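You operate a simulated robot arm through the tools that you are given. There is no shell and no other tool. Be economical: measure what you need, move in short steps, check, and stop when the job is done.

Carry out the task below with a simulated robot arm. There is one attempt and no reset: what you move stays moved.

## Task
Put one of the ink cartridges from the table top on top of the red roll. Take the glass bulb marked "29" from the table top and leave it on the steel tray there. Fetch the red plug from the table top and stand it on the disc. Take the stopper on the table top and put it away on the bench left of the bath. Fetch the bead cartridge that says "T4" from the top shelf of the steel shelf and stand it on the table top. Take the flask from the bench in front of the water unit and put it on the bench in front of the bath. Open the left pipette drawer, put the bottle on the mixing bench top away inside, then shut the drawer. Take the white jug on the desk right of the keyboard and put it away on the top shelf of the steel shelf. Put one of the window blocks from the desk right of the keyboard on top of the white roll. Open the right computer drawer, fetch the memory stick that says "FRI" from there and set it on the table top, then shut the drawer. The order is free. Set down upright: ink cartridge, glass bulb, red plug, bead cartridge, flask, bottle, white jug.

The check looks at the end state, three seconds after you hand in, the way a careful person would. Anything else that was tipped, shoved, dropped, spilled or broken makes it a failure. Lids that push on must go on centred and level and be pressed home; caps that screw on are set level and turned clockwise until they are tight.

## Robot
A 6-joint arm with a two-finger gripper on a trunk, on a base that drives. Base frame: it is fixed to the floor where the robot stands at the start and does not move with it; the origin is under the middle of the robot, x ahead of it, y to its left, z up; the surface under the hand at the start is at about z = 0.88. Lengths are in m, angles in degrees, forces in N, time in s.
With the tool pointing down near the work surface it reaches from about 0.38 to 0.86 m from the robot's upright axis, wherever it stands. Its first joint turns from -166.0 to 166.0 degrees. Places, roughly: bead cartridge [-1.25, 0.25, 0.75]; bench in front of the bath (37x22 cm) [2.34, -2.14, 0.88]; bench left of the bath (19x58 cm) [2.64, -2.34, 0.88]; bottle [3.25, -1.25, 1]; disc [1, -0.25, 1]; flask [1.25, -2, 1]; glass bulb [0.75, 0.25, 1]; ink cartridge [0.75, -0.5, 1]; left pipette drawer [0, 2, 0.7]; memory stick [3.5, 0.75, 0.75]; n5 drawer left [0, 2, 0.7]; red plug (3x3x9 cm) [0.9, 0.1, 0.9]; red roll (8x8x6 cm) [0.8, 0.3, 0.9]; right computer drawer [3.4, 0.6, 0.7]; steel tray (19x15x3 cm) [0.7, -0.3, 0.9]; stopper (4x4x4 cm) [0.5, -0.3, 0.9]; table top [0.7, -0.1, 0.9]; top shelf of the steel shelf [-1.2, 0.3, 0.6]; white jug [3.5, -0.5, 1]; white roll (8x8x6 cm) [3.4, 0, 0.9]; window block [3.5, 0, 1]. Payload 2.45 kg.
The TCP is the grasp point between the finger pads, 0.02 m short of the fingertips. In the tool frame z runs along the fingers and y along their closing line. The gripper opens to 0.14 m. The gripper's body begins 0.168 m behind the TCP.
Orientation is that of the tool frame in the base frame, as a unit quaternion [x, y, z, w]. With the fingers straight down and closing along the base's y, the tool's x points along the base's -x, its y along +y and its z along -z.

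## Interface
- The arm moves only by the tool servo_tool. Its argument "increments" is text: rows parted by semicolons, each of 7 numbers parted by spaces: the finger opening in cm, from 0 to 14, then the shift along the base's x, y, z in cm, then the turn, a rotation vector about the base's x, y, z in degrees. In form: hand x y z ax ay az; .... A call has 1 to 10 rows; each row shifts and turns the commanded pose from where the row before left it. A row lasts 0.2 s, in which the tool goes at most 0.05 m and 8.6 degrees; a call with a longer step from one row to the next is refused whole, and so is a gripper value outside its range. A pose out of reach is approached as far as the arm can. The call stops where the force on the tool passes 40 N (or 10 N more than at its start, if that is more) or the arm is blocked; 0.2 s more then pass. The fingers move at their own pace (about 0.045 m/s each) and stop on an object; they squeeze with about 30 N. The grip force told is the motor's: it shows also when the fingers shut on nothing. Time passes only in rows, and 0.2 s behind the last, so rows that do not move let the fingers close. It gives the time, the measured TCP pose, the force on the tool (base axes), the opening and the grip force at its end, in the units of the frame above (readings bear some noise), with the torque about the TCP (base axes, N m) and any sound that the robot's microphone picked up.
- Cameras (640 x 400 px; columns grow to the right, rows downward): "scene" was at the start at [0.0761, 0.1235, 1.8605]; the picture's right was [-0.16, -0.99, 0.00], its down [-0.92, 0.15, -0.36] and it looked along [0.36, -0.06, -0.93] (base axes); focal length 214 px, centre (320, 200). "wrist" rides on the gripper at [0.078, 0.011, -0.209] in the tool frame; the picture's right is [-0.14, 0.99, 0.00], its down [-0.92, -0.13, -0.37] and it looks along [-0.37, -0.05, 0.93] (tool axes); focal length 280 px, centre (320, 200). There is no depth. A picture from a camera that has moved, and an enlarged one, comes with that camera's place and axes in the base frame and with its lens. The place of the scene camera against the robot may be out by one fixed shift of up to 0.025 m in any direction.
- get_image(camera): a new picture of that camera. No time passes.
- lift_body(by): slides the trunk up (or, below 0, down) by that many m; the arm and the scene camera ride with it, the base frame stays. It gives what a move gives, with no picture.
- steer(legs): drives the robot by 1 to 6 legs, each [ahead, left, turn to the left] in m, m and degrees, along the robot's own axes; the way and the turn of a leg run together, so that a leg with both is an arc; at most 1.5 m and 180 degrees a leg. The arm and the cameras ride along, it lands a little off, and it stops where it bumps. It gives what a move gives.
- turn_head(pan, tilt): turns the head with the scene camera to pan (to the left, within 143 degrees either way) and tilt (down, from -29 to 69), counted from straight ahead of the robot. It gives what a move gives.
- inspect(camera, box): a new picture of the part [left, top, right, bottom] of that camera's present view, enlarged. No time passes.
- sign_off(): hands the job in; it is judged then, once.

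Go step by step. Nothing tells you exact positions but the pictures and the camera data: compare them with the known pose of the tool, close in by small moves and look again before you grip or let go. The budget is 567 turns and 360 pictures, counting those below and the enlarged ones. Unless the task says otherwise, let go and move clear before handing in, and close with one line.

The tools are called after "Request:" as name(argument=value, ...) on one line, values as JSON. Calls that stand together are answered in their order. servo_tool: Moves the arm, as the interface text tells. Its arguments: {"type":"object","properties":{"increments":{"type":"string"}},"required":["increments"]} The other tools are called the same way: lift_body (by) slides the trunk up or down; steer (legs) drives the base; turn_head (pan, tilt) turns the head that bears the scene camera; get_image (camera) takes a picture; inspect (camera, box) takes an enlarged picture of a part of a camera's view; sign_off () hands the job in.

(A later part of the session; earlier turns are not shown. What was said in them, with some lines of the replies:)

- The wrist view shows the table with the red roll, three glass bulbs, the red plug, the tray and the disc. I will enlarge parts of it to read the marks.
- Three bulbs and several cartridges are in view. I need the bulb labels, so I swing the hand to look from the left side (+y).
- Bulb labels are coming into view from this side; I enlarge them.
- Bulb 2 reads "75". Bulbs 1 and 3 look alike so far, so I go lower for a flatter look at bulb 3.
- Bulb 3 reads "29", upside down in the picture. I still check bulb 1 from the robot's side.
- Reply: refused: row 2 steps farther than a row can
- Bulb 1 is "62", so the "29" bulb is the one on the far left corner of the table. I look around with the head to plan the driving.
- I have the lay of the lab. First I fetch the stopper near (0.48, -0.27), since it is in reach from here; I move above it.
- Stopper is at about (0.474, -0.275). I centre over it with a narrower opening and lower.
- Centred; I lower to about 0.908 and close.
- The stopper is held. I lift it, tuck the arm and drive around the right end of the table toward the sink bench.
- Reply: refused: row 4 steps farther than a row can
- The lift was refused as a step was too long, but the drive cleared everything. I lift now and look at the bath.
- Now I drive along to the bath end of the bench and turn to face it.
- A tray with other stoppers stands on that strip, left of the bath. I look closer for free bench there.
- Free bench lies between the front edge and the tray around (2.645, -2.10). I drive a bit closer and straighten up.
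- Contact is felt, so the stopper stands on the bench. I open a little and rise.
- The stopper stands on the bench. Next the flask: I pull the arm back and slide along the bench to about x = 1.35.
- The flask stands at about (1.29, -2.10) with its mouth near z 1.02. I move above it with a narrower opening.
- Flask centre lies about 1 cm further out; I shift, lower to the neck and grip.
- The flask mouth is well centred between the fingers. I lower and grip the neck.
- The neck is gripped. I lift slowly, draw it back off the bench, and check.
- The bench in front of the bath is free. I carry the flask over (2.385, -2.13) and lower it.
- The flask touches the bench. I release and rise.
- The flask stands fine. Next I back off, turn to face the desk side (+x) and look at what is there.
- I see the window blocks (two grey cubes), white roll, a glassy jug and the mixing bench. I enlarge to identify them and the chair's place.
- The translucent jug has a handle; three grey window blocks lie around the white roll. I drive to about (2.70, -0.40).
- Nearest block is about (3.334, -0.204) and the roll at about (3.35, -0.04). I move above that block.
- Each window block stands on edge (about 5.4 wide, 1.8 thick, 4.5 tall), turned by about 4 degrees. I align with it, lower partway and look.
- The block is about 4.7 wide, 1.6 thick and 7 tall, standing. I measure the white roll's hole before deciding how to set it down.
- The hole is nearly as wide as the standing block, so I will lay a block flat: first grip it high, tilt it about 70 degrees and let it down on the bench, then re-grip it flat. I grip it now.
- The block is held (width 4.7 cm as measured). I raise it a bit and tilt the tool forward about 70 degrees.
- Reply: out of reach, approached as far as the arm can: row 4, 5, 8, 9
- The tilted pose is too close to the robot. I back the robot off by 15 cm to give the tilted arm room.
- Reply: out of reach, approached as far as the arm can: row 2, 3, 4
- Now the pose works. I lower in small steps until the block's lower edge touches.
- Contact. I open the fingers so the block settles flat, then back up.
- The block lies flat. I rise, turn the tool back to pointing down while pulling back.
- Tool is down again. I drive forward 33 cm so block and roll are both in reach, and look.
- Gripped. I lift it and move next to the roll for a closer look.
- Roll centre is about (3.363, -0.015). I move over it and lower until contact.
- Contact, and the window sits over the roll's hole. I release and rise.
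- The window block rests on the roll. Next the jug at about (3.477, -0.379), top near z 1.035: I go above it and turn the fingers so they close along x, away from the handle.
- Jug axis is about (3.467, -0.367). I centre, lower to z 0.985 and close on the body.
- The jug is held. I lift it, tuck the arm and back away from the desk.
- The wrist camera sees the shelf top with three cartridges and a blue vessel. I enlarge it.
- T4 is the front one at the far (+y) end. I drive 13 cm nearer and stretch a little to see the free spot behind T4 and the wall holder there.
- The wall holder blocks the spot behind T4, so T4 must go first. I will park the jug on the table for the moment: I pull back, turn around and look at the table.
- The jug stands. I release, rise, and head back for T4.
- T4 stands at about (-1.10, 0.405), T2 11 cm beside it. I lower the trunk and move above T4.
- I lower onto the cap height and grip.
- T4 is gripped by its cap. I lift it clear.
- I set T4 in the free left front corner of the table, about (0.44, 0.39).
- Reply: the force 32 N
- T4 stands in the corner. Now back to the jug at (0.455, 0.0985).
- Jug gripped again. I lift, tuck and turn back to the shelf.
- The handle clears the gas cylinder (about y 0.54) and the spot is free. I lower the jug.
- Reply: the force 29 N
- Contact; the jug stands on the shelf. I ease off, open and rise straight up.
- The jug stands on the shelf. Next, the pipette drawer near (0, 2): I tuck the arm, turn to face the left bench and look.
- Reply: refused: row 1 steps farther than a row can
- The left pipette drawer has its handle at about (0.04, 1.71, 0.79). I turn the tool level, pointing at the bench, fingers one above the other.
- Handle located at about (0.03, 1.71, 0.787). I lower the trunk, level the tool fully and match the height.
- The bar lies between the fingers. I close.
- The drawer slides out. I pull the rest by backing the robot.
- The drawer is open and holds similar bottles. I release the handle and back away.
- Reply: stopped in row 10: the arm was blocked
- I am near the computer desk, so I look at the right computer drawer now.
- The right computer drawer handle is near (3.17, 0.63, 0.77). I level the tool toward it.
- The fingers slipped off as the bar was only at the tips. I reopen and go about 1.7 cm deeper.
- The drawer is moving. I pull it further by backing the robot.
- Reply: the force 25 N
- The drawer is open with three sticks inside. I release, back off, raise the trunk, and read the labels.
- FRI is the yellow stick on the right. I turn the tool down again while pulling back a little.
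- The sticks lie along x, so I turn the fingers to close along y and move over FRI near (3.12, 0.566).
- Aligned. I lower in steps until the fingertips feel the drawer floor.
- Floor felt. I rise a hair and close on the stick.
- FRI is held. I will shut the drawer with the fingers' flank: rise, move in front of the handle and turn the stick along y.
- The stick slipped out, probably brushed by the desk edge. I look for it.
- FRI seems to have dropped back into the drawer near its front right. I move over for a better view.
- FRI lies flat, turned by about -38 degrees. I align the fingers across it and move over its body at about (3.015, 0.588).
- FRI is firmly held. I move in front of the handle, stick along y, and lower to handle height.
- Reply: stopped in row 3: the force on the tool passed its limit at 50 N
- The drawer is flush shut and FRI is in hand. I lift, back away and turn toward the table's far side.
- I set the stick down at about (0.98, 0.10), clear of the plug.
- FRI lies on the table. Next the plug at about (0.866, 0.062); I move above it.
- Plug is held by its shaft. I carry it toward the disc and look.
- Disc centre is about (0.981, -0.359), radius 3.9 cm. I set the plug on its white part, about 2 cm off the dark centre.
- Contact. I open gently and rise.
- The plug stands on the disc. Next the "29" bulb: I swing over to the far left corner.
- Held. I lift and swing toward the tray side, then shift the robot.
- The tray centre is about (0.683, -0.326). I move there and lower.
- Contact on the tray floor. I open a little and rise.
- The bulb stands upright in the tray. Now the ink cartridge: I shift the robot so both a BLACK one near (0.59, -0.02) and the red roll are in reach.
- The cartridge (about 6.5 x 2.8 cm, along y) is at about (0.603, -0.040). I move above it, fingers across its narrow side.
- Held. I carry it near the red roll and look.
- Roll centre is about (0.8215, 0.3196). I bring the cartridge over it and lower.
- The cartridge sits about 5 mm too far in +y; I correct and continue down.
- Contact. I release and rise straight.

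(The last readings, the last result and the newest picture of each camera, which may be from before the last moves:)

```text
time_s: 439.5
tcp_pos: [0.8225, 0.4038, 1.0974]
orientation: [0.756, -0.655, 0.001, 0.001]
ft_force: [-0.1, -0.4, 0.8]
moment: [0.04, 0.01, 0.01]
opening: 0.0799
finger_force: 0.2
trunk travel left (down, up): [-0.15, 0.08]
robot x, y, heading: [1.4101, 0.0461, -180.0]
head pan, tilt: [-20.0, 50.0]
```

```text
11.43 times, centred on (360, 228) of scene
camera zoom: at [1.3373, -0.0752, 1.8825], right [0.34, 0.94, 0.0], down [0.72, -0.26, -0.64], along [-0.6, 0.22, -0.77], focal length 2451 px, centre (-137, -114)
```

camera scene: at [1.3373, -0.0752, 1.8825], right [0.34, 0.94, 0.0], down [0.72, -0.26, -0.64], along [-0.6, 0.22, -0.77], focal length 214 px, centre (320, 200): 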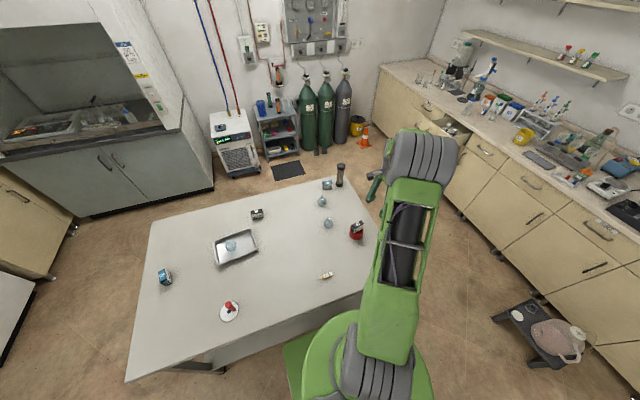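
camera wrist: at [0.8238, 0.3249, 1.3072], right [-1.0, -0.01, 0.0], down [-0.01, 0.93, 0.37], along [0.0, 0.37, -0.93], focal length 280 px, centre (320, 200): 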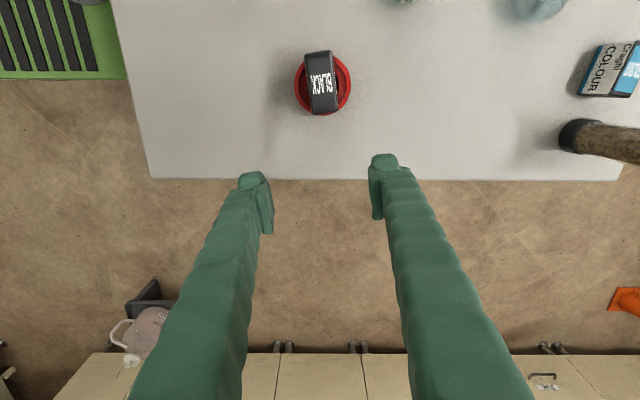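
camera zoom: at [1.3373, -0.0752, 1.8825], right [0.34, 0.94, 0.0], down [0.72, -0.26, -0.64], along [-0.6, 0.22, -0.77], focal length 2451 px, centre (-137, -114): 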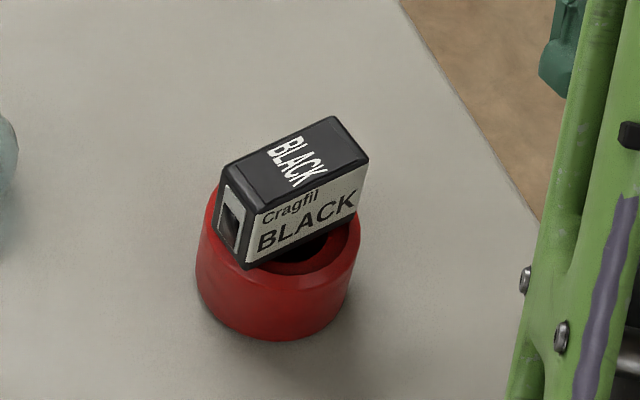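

The cartridge stands upright on the red roll. Last job: the bottle. I centre the arm, back off and turn to the mixing bench.

Request:
servo_tool(increments="8 1 -4.5 0 0 0 0;8 1 -4.5 0 0 0 0;8 1 -4.5 0 0 0 0;8 1 -4.5 0 0 0 0;8 1 -4.5 0 0 0 0;8 1 -4.5 0 0 0 0;8 1 -4.5 0 0 0 0")

Request:
steer(legs=[[-0.5, 0, 0], [0, 0, 180], [0, -1.2, 0]])

Request:
turn_head(pan=0, tilt=40)

Request:
get_image(camera="scene")

```text
time_s: 441.1
tcp_pos: [0.8925, 0.087, 1.0968]
orientation: [0.756, -0.655, 0.0, 0.0]
ft_force: [0.1, 0.2, 0.8]
moment: [0.03, 0.02, 0.0]
opening: 0.08
finger_force: 0.1
trunk travel left (down, up): [-0.15, 0.08]
robot x, y, heading: [1.4101, 0.044, -180.0]
head pan, tilt: [-20.0, 50.0]
```

```text
time_s: 461.8
tcp_pos: [2.3974, -1.2203, 1.0974]
orientation: [0.663, 0.749, 0.0, 0.0]
ft_force: [-0.9, -0.7, 0.4]
moment: [0.02, -0.02, 0.01]
opening: 0.0802
finger_force: 0.0
trunk travel left (down, up): [-0.15, 0.08]
robot x, y, heading: [1.8822, -1.1675, -1.2]
head pan, tilt: [-20.0, 50.0]
```

```text
time_s: 462.7
tcp_pos: [2.3982, -1.22, 1.0989]
orientation: [0.663, 0.749, 0.0, 0.0]
ft_force: [0.9, 1.0, -0.4]
moment: [0.01, -0.01, 0.01]
opening: 0.0799
finger_force: 0.1
trunk travel left (down, up): [-0.15, 0.08]
robot x, y, heading: [1.8851, -1.1624, -1.0]
head pan, tilt: [0.0, 40.0]
```

```text
158 pictures are left
camera scene: at [1.991, -1.0356, 1.8966], right [-0.02, -1.0, 0.0], down [-0.64, 0.01, -0.77], along [0.77, -0.02, -0.64], focal length 214 px, centre (320, 200)
```

scene: 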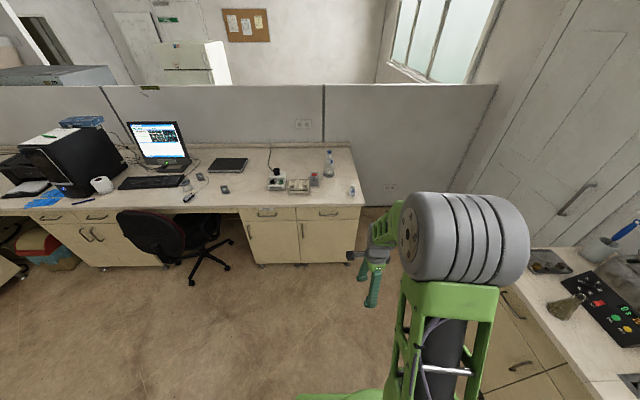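

Request:
inspect(camera="scene", box=[250, 135, 370, 225])

```text
4.44 times, centred on (310, 180) of scene
camera zoom: at [1.991, -1.0356, 1.8966], right [-0.02, -1.0, 0.0], down [-0.64, 0.01, -0.77], along [0.77, -0.02, -0.64], focal length 953 px, centre (364, 289)
```

zoom: 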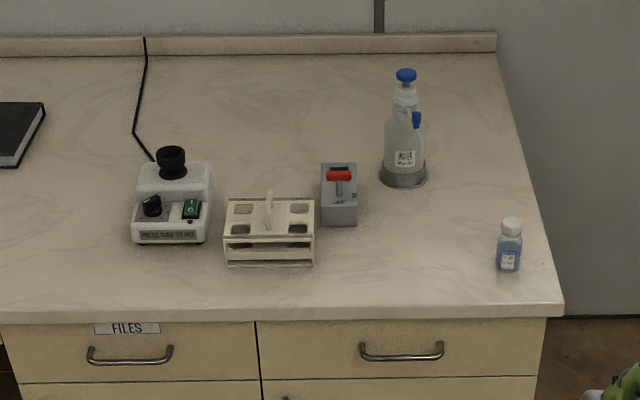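

The target is the small white-capped bottle near (3.28, -1.31). I drive up to it.

Request:
steer(legs=[[0.74, 0, 1.0]])

Request:
get_image(camera="wrist")

```text
time_s: 466.7
tcp_pos: [3.148, -1.2249, 1.0969]
orientation: [0.659, 0.752, 0.0, 0.001]
ft_force: [0.3, 0.5, 0.4]
moment: [0.02, 0.02, 0.0]
opening: 0.0801
finger_force: 0.0
trunk travel left (down, up): [-0.15, 0.08]
robot x, y, heading: [2.6319, -1.1791, -0.5]
head pan, tilt: [0.0, 40.0]
```

```text
156 pictures are left
camera wrist: at [3.1489, -1.1469, 1.3062], right [1.0, -0.01, 0.0], down [0.0, -0.93, 0.37], along [0.0, -0.37, -0.93], focal length 280 px, centre (320, 200)
```

wrist: 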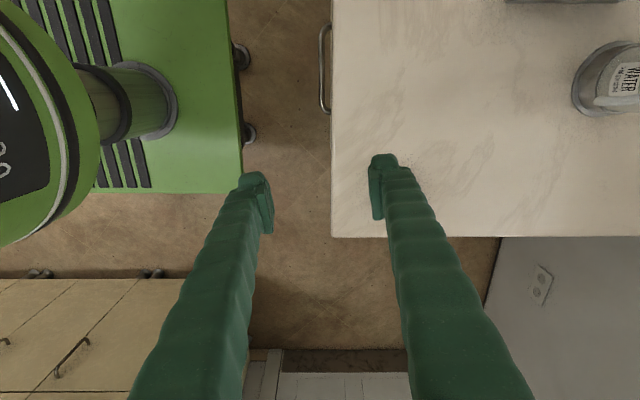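

Request:
servo_tool(increments="8 4.4 -1.5 0 0 0 0;8 4.4 -1.5 0 0 0 0;8 4.4 -1.5 0 0 0 0;8 0 0 0 0 0 0")

Request:
get_image(camera="wrist")

Request:
inspect(camera="wrist", box=[240, 110, 400, 230])

```text
time_s: 467.7
tcp_pos: [3.2803, -1.2716, 1.0995]
orientation: [0.659, 0.752, 0.0, 0.001]
ft_force: [0.0, 0.0, 0.0]
moment: [-0.04, 0.02, 0.0]
opening: 0.0799
finger_force: 0.0
trunk travel left (down, up): [-0.15, 0.08]
robot x, y, heading: [2.6276, -1.1785, -0.7]
head pan, tilt: [0.0, 40.0]
```

```text
155 pictures are left
camera wrist: at [3.2805, -1.1933, 1.3081], right [1.0, 0.0, 0.0], down [0.0, -0.93, 0.37], along [0.0, -0.37, -0.93], focal length 280 px, centre (320, 200)
```

wrist: 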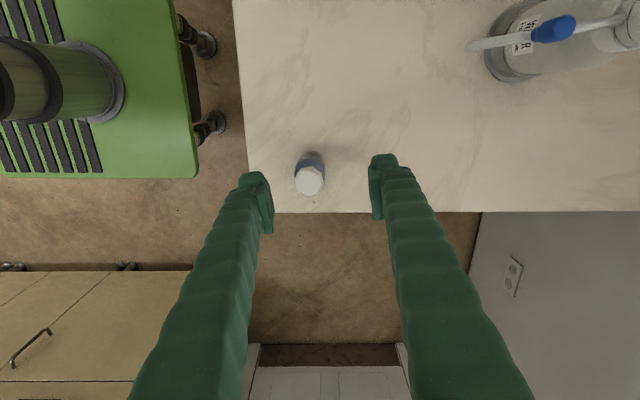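

```text
3.33 times, centred on (320, 170) of wrist
camera zoom: at [3.2805, -1.1933, 1.3081], right [1.0, 0.0, 0.0], down [0.0, -0.93, 0.37], along [0.0, -0.37, -0.93], focal length 935 px, centre (320, 300)
```

zoom: 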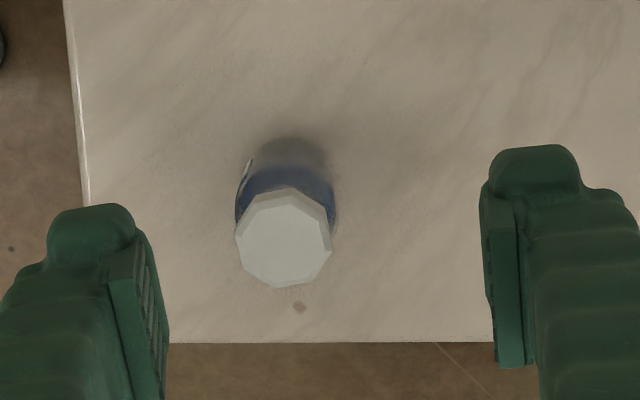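

Bottle at about (3.267, -1.307). I centre, lower and grip its body.

Request:
servo_tool(increments="8 -1.3 -3.5 0 0 0 0;8 0 0 -4.5 0 0 0;8 0 0 -4.5 0 0 0;8 0 0 0 0 0 0")

Request:
inspect(camera="wrist", box=[240, 110, 400, 230])

```text
time_s: 468.7
tcp_pos: [3.2634, -1.3034, 1.0063]
orientation: [0.659, 0.752, 0.0, 0.001]
ft_force: [0.4, 0.6, -0.3]
moment: [-0.01, 0.01, 0.02]
opening: 0.08
finger_force: 0.1
trunk travel left (down, up): [-0.15, 0.08]
robot x, y, heading: [2.6334, -1.1784, -0.6]
head pan, tilt: [0.0, 40.0]
```

```text
3.33 times, centred on (320, 170) of wrist
camera zoom: at [3.265, -1.2263, 1.2143], right [1.0, 0.0, 0.0], down [0.0, -0.93, 0.37], along [0.0, -0.37, -0.93], focal length 935 px, centre (320, 300)
```

zoom: 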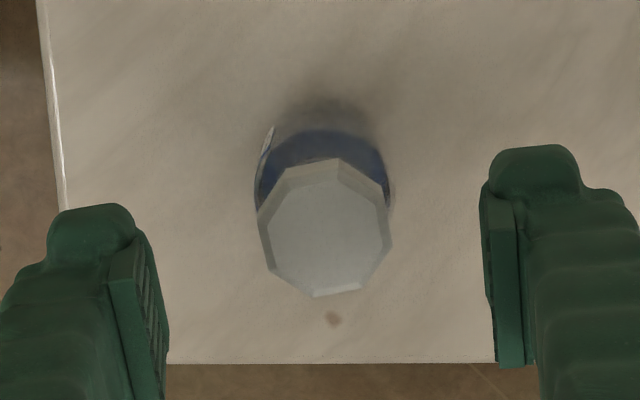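

Request:
servo_tool(increments="8 0.3 -0.3 -4 0 0 0;8 0 0 -4 0 0 0;6 0 0 -0.4 0 0 0;4 0 0 0 0 0 0;2 0 0 0 0 0 0;2 0 0 0 0 0 0;2 0 0 0 0 0 0")

Request:
inspect(camera="wrist", box=[240, 130, 400, 250])

```text
time_s: 470.3
tcp_pos: [3.2679, -1.3079, 0.923]
orientation: [0.658, 0.753, 0.0, 0.0]
ft_force: [1.5, -0.8, 0.2]
moment: [0.02, 0.0, -0.02]
opening: 0.0399
finger_force: 29.9
trunk travel left (down, up): [-0.15, 0.08]
robot x, y, heading: [2.6293, -1.177, -0.5]
head pan, tilt: [0.0, 40.0]
```

```text
3.33 times, centred on (320, 190) of wrist
camera zoom: at [3.2685, -1.2289, 1.132], right [1.0, 0.0, 0.0], down [0.0, -0.93, 0.37], along [0.0, -0.37, -0.93], focal length 935 px, centre (320, 233)
```

zoom: 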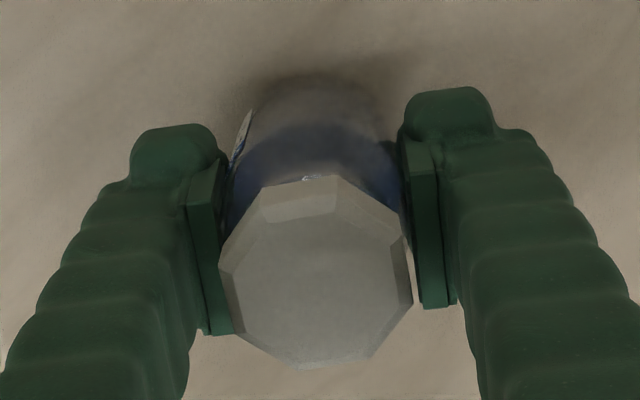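

Gripped. I lift, tuck in and start the way back to the pipette drawer.

Request:
servo_tool(increments="2 0 0 3 0 0 0;2 0 0 4 0 0 0;2 0 0 4 0 0 0;2 0 0 4 0 0 0;2 0 0 3 0 0 0;2 -4 1.5 0 0 0 0;2 -4 1.5 0 0 0 0;2 -4 1.5 0 0 0 0")

Request:
steer(legs=[[-0.72, 0, 0.5], [0, 1.0, 0], [0, 1.05, 0]])

```text
time_s: 472.1
tcp_pos: [3.1467, -1.2613, 1.1047]
orientation: [0.659, 0.752, 0.0, 0.001]
ft_force: [-0.5, -0.9, -1.1]
moment: [-0.03, -0.05, -0.02]
opening: 0.0396
finger_force: 29.9
trunk travel left (down, up): [-0.15, 0.08]
robot x, y, heading: [2.6316, -1.1758, -0.5]
head pan, tilt: [0.0, 40.0]
```

```text
time_s: 493.7
tcp_pos: [2.4429, 0.7655, 1.1029]
orientation: [0.664, 0.747, -0.001, 0.0]
ft_force: [0.6, -0.3, -0.3]
moment: [0.02, 0.01, 0.02]
opening: 0.0392
finger_force: 30.1
trunk travel left (down, up): [-0.15, 0.08]
robot x, y, heading: [1.9265, 0.8566, -1.6]
head pan, tilt: [0.0, 40.0]
```

Request:
steer(legs=[[0, 0.04, 1.6], [-1.1, 0, 0]])

```text
time_s: 500.0
tcp_pos: [1.3439, 0.8155, 1.1026]
orientation: [0.654, 0.757, 0.0, 0.0]
ft_force: [-0.2, 0.5, 0.1]
moment: [0.0, -0.05, -0.03]
opening: 0.0394
finger_force: 29.8
trunk travel left (down, up): [-0.15, 0.08]
robot x, y, heading: [0.8251, 0.8913, 0.3]
head pan, tilt: [0.0, 40.0]
```

Request:
steer(legs=[[-0.98, 0, 0], [0, 0, 90]])

Request:
turn_head(pan=-10, tilt=45)

Request:
get_image(camera="scene")

Request:
get_image(camera="wrist")

```text
time_s: 508.9
tcp_pos: [-0.0834, 1.4056, 1.1023]
orientation: [-0.086, 0.996, 0.0, -0.001]
ft_force: [-0.1, 1.3, -0.4]
moment: [-0.02, 0.0, 0.01]
opening: 0.0394
finger_force: 29.4
trunk travel left (down, up): [-0.15, 0.08]
robot x, y, heading: [-0.1484, 0.8851, 91.8]
head pan, tilt: [0.0, 40.0]
```

```text
time_s: 509.6
tcp_pos: [-0.0828, 1.4051, 1.1023]
orientation: [-0.087, 0.996, 0.0, 0.0]
ft_force: [0.2, 0.3, -0.1]
moment: [0.03, -0.03, 0.02]
opening: 0.0393
finger_force: 30.0
trunk travel left (down, up): [-0.15, 0.08]
robot x, y, heading: [-0.1455, 0.8841, 91.5]
head pan, tilt: [-10.0, 45.0]
```

```text
151 pictures are left
camera scene: at [-0.2643, 0.9634, 1.8894], right [0.99, -0.14, 0.0], down [-0.1, -0.7, -0.71], along [0.1, 0.7, -0.71], focal length 214 px, centre (320, 200)
```

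scene: 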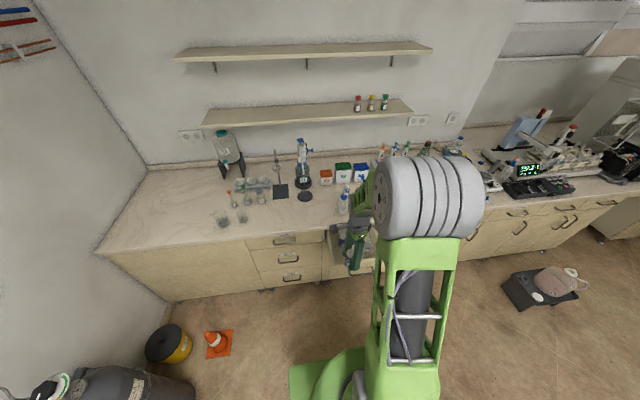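

```text
150 pictures are left
camera wrist: at [-0.1607, 1.4021, 1.312], right [-0.04, 1.0, 0.0], down [0.93, 0.03, 0.37], along [0.37, 0.01, -0.93], focal length 280 px, centre (320, 200)
```

wrist: 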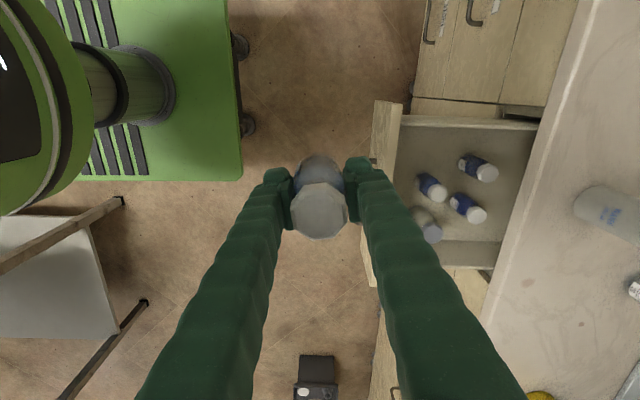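

Request:
inspect(camera="wrist", box=[360, 90, 560, 300])

```text
1.90 times, centred on (460, 195) of wrist
camera zoom: at [-0.1607, 1.4021, 1.312], right [-0.04, 1.0, 0.0], down [0.93, 0.03, 0.37], along [0.37, 0.01, -0.93], focal length 534 px, centre (53, 210)
```

zoom: 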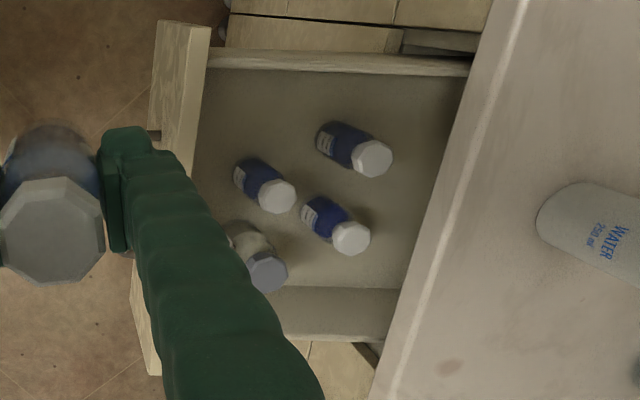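

There is free room at about (-0.055, 1.645) in the drawer. I lower the trunk and move above that spot.

Request:
lift_body(by=-0.12)

Request:
servo_tool(increments="2 0.5 4 0 0 0 -4;2 0.5 4 0 0 0 -4;2 0.5 4 0 0 0 -2;2 0.5 4 0 0 0 0;2 0.5 4 0 0 0 0;2 0.3 4 0 0 0 0;2 0 0 0 0 0 0")

Request:
get_image(camera="wrist")

```text
time_s: 511.1
tcp_pos: [-0.0826, 1.4047, 0.9818]
orientation: [-0.085, 0.996, 0.0, 0.0]
ft_force: [-0.1, -0.4, -0.9]
moment: [0.0, 0.02, 0.0]
opening: 0.0393
finger_force: 29.8
trunk travel left (down, up): [-0.03, 0.2]
robot x, y, heading: [-0.1452, 0.8844, 91.9]
head pan, tilt: [-10.0, 45.0]
```

```text
time_s: 512.7
tcp_pos: [-0.0539, 1.6457, 0.984]
orientation: [0.0, 1.0, 0.0, 0.0]
ft_force: [-0.2, 0.1, -0.8]
moment: [-0.02, -0.03, 0.03]
opening: 0.0392
finger_force: 29.3
trunk travel left (down, up): [-0.03, 0.2]
robot x, y, heading: [-0.1484, 0.8841, 91.8]
head pan, tilt: [-10.0, 45.0]
```

```text
148 pictures are left
camera wrist: at [-0.1318, 1.6553, 1.1926], right [0.14, 0.99, 0.0], down [0.92, -0.13, 0.37], along [0.36, -0.05, -0.93], focal length 280 px, centre (320, 200)
```

wrist: 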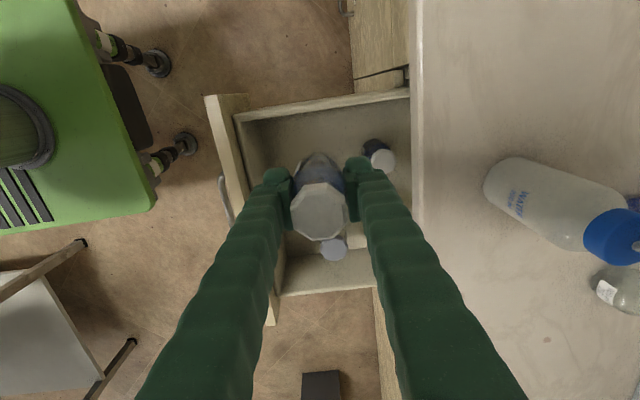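

Request:
servo_tool(increments="2 0.8 0 -4 0 0 0;2 0 0 -4 0 0 0;2 0 0 -4 0 0 0;2 0 0 -3 0 0 0;2 0 0 0 0 0 0")

Request:
get_image(camera="wrist")

```text
time_s: 513.9
tcp_pos: [-0.0469, 1.6428, 0.8338]
orientation: [0.001, 1.0, 0.0, 0.0]
ft_force: [0.0, -0.6, -1.2]
moment: [-0.01, -0.03, -0.02]
opening: 0.0391
finger_force: 30.3
trunk travel left (down, up): [-0.03, 0.2]
robot x, y, heading: [-0.1474, 0.8829, 91.6]
head pan, tilt: [-10.0, 45.0]
```

```text
147 pictures are left
camera wrist: at [-0.1249, 1.6537, 1.0425], right [0.14, 0.99, 0.0], down [0.92, -0.13, 0.37], along [0.36, -0.05, -0.93], focal length 280 px, centre (320, 200)
```

wrist: 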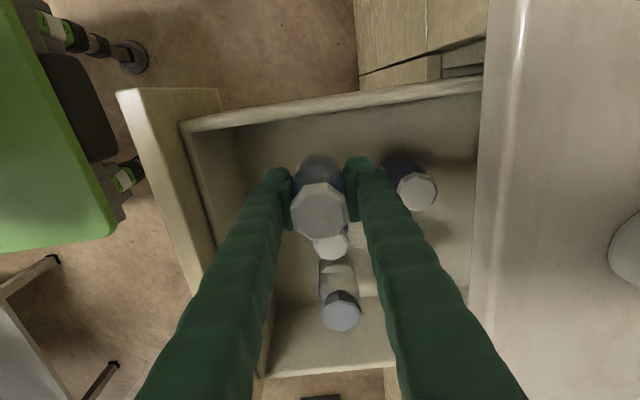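

Request:
servo_tool(increments="2 0 0 -4 0 0 0;2 0 0 -3.5 0 0 0;2 0 0 -0.8 0 0 0;2 0 0 -0.4 0 0 0;2 0 0 -0.3 0 0 0;2 0 0 0 0 0 0")

```text
time_s: 515.3
tcp_pos: [-0.0464, 1.6452, 0.7433]
orientation: [0.001, 1.0, 0.001, 0.0]
ft_force: [-0.4, -0.6, -0.6]
moment: [-0.01, 0.01, 0.02]
opening: 0.0395
finger_force: 29.7
trunk travel left (down, up): [-0.03, 0.2]
robot x, y, heading: [-0.1447, 0.8857, 91.6]
head pan, tilt: [-10.0, 45.0]
```

Request:
servo_tool(increments="2 0 0 -0.3 0 0 0;2 0 0 -0.3 0 0 0;2 0 0 -0.3 0 0 0;2 0 0 0 0 0 0")

```text
time_s: 516.3
tcp_pos: [-0.0479, 1.6446, 0.7358]
orientation: [0.001, 1.0, 0.003, 0.0]
ft_force: [-0.1, 0.3, 31.2]
moment: [-0.01, 0.04, 0.01]
opening: 0.0393
finger_force: 30.5
trunk travel left (down, up): [-0.03, 0.2]
robot x, y, heading: [-0.1487, 0.8884, 91.8]
head pan, tilt: [-10.0, 45.0]
```

Contact. I ease up slightly, open and rise.

Request:
servo_tool(increments="2 0 0 0.3 0 0 0;5 0 0 0 0 0 0;6 0 0 0 0 0 0;6 0 0 0 0 0 0;6 0 0 3 0 0 0;6 0 0 4 0 0 0;6 0 0 4 0 0 0;6 0 0 4 0 0 0;6 0 -2 4 0 0 0;6 0 -4 2 0 0 0")

Request:
get_image(camera="wrist")

```text
time_s: 518.5
tcp_pos: [-0.0465, 1.5848, 0.9458]
orientation: [0.001, 1.0, 0.0, 0.0]
ft_force: [0.1, 0.2, 0.3]
moment: [0.06, -0.01, 0.0]
opening: 0.06
finger_force: 0.1
trunk travel left (down, up): [-0.03, 0.2]
robot x, y, heading: [-0.1476, 0.886, 91.5]
head pan, tilt: [-10.0, 45.0]
```

```text
146 pictures are left
camera wrist: at [-0.1225, 1.5949, 1.1548], right [0.14, 0.99, 0.0], down [0.92, -0.13, 0.37], along [0.36, -0.05, -0.93], focal length 280 px, centre (320, 200)
```

wrist: 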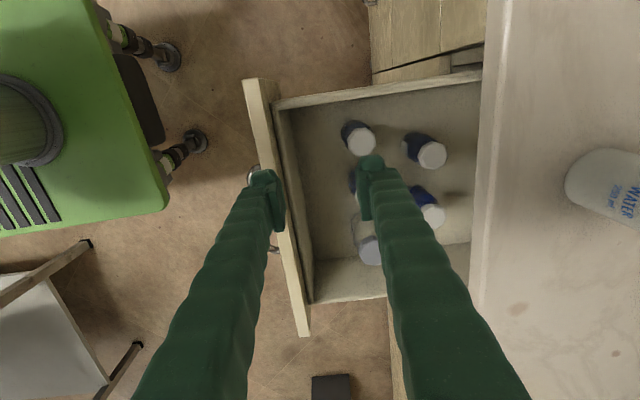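

The bottle stands in the drawer. Now I close the fingers and go in front of the handle to push the drawer shut.

Request:
servo_tool(increments="4 1 -4.5 0 0 0 0;2 1 -4.5 0 0 0 0;0 1 -4.5 0 0 0 0;0 1 -4.5 0 0 0 0;0 1 -4.5 0 0 0 0;0 1 -4 0 0 0 0;0 1 -2 0 0 0 0")

Request:
steer(legs=[[0.08, 0, -1.6]])

Request:
get_image(camera="wrist")

```text
time_s: 520.1
tcp_pos: [0.022, 1.3012, 0.9476]
orientation: [0.001, 1.0, 0.0, 0.0]
ft_force: [0.3, 0.5, 0.3]
moment: [0.01, -0.01, 0.04]
opening: 0.0
finger_force: 29.8
trunk travel left (down, up): [-0.03, 0.2]
robot x, y, heading: [-0.1441, 0.8832, 91.9]
head pan, tilt: [-10.0, 45.0]
```

```text
time_s: 521.2
tcp_pos: [0.0337, 1.3797, 0.9466]
orientation: [0.015, 1.0, 0.0, 0.0]
ft_force: [-0.5, 0.8, -0.8]
moment: [-0.08, 0.01, -0.03]
opening: 0.0
finger_force: 29.7
trunk travel left (down, up): [-0.03, 0.2]
robot x, y, heading: [-0.1439, 0.9683, 90.2]
head pan, tilt: [-10.0, 45.0]
```

```text
145 pictures are left
camera wrist: at [-0.0439, 1.3921, 1.1557], right [0.17, 0.99, 0.0], down [0.92, -0.15, 0.37], along [0.36, -0.06, -0.93], focal length 280 px, centre (320, 200)
```

wrist: 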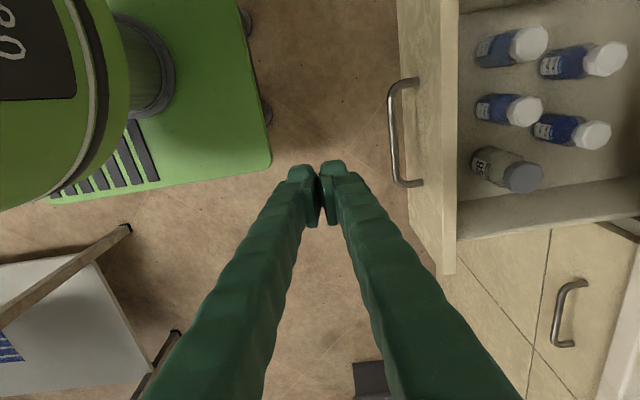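

Request:
servo_tool(increments="0 -0.4 0 -4.5 0 0 0;0 0 0 -4.5 0 0 0;0 0 0 -4.5 0 0 0;0 0 0 -3.2 0 0 0;0 0 3 0 0 0 0;0 0 3 0 0 0 0;0 0 1 0 0 0 0;0 0 1 0 0 0 0;0 0 1 0 0 0 0;0 0 1 0 0 0 0")

Request:
get_image(camera="wrist")

```text
time_s: 523.4
tcp_pos: [0.0302, 1.4791, 0.7789]
orientation: [0.015, 1.0, 0.0, 0.001]
ft_force: [0.3, 0.2, -0.3]
moment: [0.01, 0.0, -0.01]
opening: 0.0002
finger_force: 29.4
trunk travel left (down, up): [-0.03, 0.2]
robot x, y, heading: [-0.1443, 0.9687, 89.8]
head pan, tilt: [-10.0, 45.0]
```

```text
144 pictures are left
camera wrist: at [-0.0468, 1.491, 0.9886], right [0.17, 0.99, 0.0], down [0.92, -0.16, 0.37], along [0.36, -0.06, -0.93], focal length 280 px, centre (320, 200)
```

wrist: 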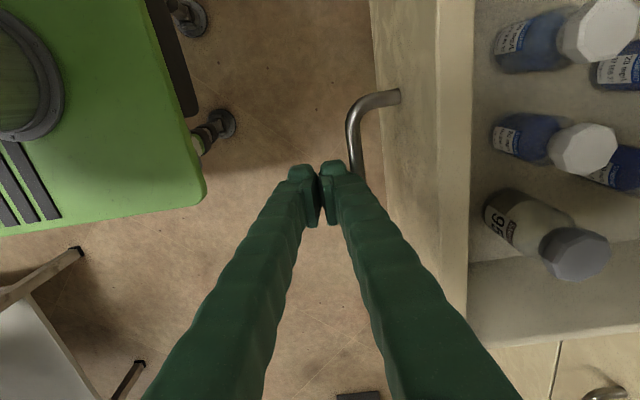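

Touching the bar. I push slowly so the bottles stay upright.

Request:
servo_tool(increments="0 0 1 0 0 0 0;0 0 1.5 0 0 0 0;0 0 2 0 0 0 0;0 0 2 0 0 0 0;0 0 2 0 0 0 0;0 0 2 0 0 0 0;0 0 2 0 0 0 0;0 0 2 0 0 0 0;0 0 2 0 0 0 0;0 0 1.5 0 0 0 0")

Request:
get_image(camera="wrist")

```text
time_s: 525.6
tcp_pos: [0.0278, 1.6602, 0.7805]
orientation: [0.014, 1.0, 0.0, -0.001]
ft_force: [0.0, 0.7, 0.4]
moment: [-0.07, -0.03, -0.01]
opening: 0.0003
finger_force: 28.4
trunk travel left (down, up): [-0.03, 0.2]
robot x, y, heading: [-0.1476, 0.9689, 89.9]
head pan, tilt: [-10.0, 45.0]
```

```text
143 pictures are left
camera wrist: at [-0.0486, 1.6725, 0.9899], right [0.17, 0.99, 0.0], down [0.92, -0.16, 0.37], along [0.36, -0.06, -0.93], focal length 280 px, centre (320, 200)
```

wrist: 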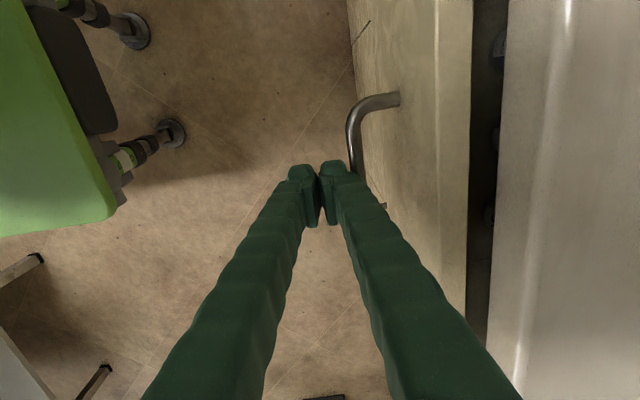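

Request:
servo_tool(increments="0 0 1 0 0 0 0;0 0 1 0 0 0 0;0 0 1 0 0 0 0;0 0 1 0 0 0 0;0 0 0.7 0 0 0 0;0 0 0.7 0 0 0 0;0 0 0.7 0 0 0 0;0 0 0.7 0 0 0 0;0 0 0 0 0 0 0")

Request:
get_image(camera="wrist")

```text
time_s: 527.3
tcp_pos: [0.0309, 1.7109, 0.7778]
orientation: [0.015, 1.0, -0.011, -0.003]
ft_force: [0.4, -9.8, 0.5]
moment: [-0.08, 0.02, 0.18]
opening: 0.0003
finger_force: 29.1
trunk travel left (down, up): [-0.03, 0.2]
robot x, y, heading: [-0.1469, 0.9677, 90.3]
head pan, tilt: [-10.0, 45.0]
stopped in row 8: the force on the tool passed its limit at 45 N (the readings are from after the stop); the commanded pose is now the measured one
```

```text
142 pictures are left
camera wrist: at [-0.0455, 1.7282, 0.9863], right [0.17, 0.99, -0.02], down [0.92, -0.15, 0.37], along [0.36, -0.08, -0.93], focal length 280 px, centre (320, 200)
```

wrist: 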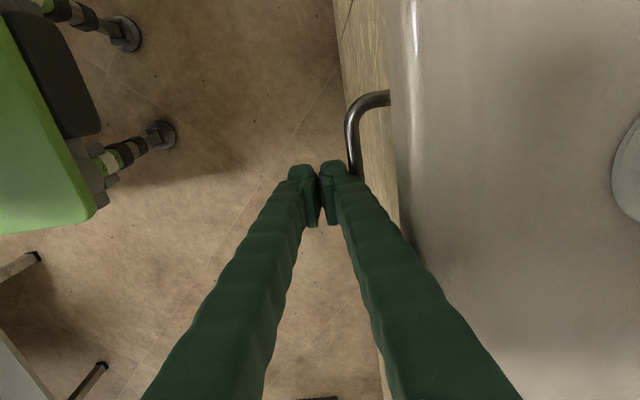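

Shut against its stop. I pull back, raise the trunk and check it is flush.

Request:
servo_tool(increments="0 0 -4 0 0 0 0;0 0 -4.5 0 0 0 0;0 0 -4.5 0 0 0 0;0 0 -4.5 0 0 0 0;0 0 -4 2 0 0 0;0 0 -3 4 0 0 0")

Request:
lift_body(by=0.12)

Request:
steer(legs=[[-0.25, 0, 0]])

Request:
inspect(camera="scene", box=[220, 160, 460, 290])

```text
time_s: 528.7
tcp_pos: [0.0309, 1.4703, 0.8379]
orientation: [0.015, 1.0, -0.008, -0.001]
ft_force: [-0.7, 0.3, -1.3]
moment: [0.01, 0.0, -0.03]
opening: 0.0003
finger_force: 29.0
trunk travel left (down, up): [-0.03, 0.2]
robot x, y, heading: [-0.1473, 0.9624, 89.9]
head pan, tilt: [-10.0, 45.0]
```

```text
time_s: 530.2
tcp_pos: [0.031, 1.4714, 0.9566]
orientation: [0.015, 1.0, -0.008, -0.001]
ft_force: [0.8, 0.8, 0.1]
moment: [0.0, 0.03, -0.02]
opening: 0.0002
finger_force: 29.4
trunk travel left (down, up): [-0.15, 0.08]
robot x, y, heading: [-0.1473, 0.9638, 90.0]
head pan, tilt: [-10.0, 45.0]
```

```text
time_s: 532.0
tcp_pos: [0.0325, 1.2213, 0.9556]
orientation: [0.017, 1.0, -0.006, -0.001]
ft_force: [-0.5, 0.2, 0.0]
moment: [0.04, 0.02, 0.01]
opening: 0.0001
finger_force: 29.2
trunk travel left (down, up): [-0.15, 0.08]
robot x, y, heading: [-0.1435, 0.7157, 89.9]
head pan, tilt: [-10.0, 45.0]
```

```text
2.67 times, centred on (340, 225) of scene
camera zoom: at [-0.2627, 0.7977, 1.8894], right [0.98, -0.17, 0.0], down [-0.12, -0.7, -0.71], along [0.12, 0.7, -0.71], focal length 572 px, centre (267, 133)
```

zoom: 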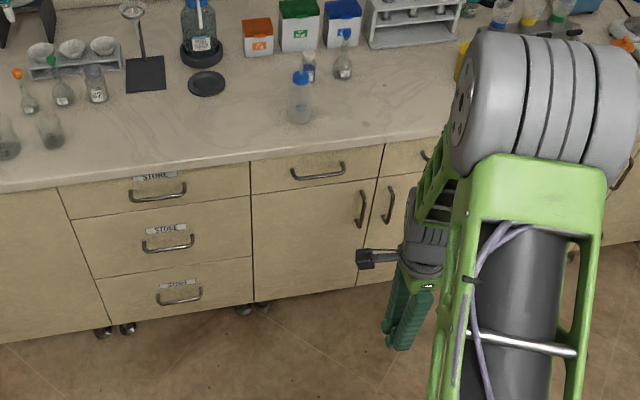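

The pipette drawer is flush shut. One last look at the shelf before handing in.

Request:
turn_head(pan=100, tilt=40)

Request:
get_image(camera="scene")

Request:
turn_head(pan=-100, tilt=35)

Request:
get_image(camera="scene")

```text
time_s: 533.9
tcp_pos: [0.0316, 1.2208, 0.9569]
orientation: [0.017, 1.0, -0.008, -0.002]
ft_force: [-0.6, -0.3, 0.2]
moment: [-0.02, -0.02, -0.02]
opening: 0.0
finger_force: 29.4
trunk travel left (down, up): [-0.15, 0.08]
robot x, y, heading: [-0.145, 0.7158, 89.8]
head pan, tilt: [100.0, 40.0]
```

```text
140 pictures are left
camera scene: at [-0.3607, 0.7043, 1.8966], right [-0.17, 0.99, 0.0], down [0.63, 0.11, -0.77], along [-0.75, -0.13, -0.64], focal length 214 px, centre (320, 200)
```

scene: 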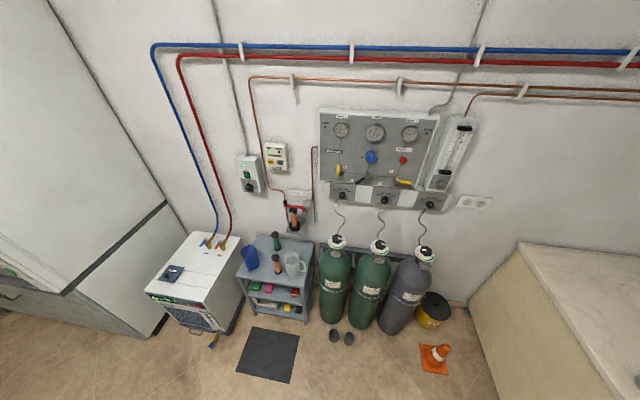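

```text
time_s: 536.8
tcp_pos: [0.0333, 1.2212, 0.9564]
orientation: [0.017, 1.0, -0.008, -0.001]
ft_force: [-1.4, 0.7, 0.0]
moment: [-0.03, 0.0, -0.01]
opening: 0.0
finger_force: 28.9
trunk travel left (down, up): [-0.15, 0.08]
robot x, y, heading: [-0.1422, 0.7147, 90.0]
head pan, tilt: [-100.0, 35.0]
```

```text
139 pictures are left
camera scene: at [-0.1902, 0.7036, 1.9042], right [-0.17, -0.98, 0.0], down [-0.56, 0.1, -0.82], along [0.81, -0.14, -0.57], focal length 214 px, centre (320, 200)
```

scene: 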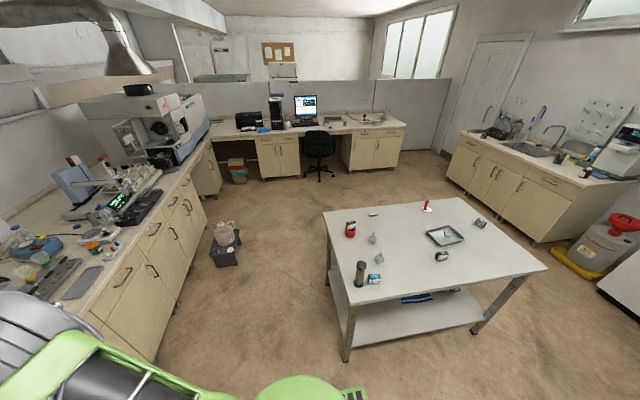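

All the items are in their places, both drawers are shut and the hand is clear. I hand the job in.

Request:
sign_off()

```text
The job is handed in.
```

All ten jobs are done and handed in, and the hand is clear. Both drawers are shut and every item you listed stands upright; the window block lies flat on the white roll, and the "FRI" stick slipped once, back into its drawer, before I set it on the table.
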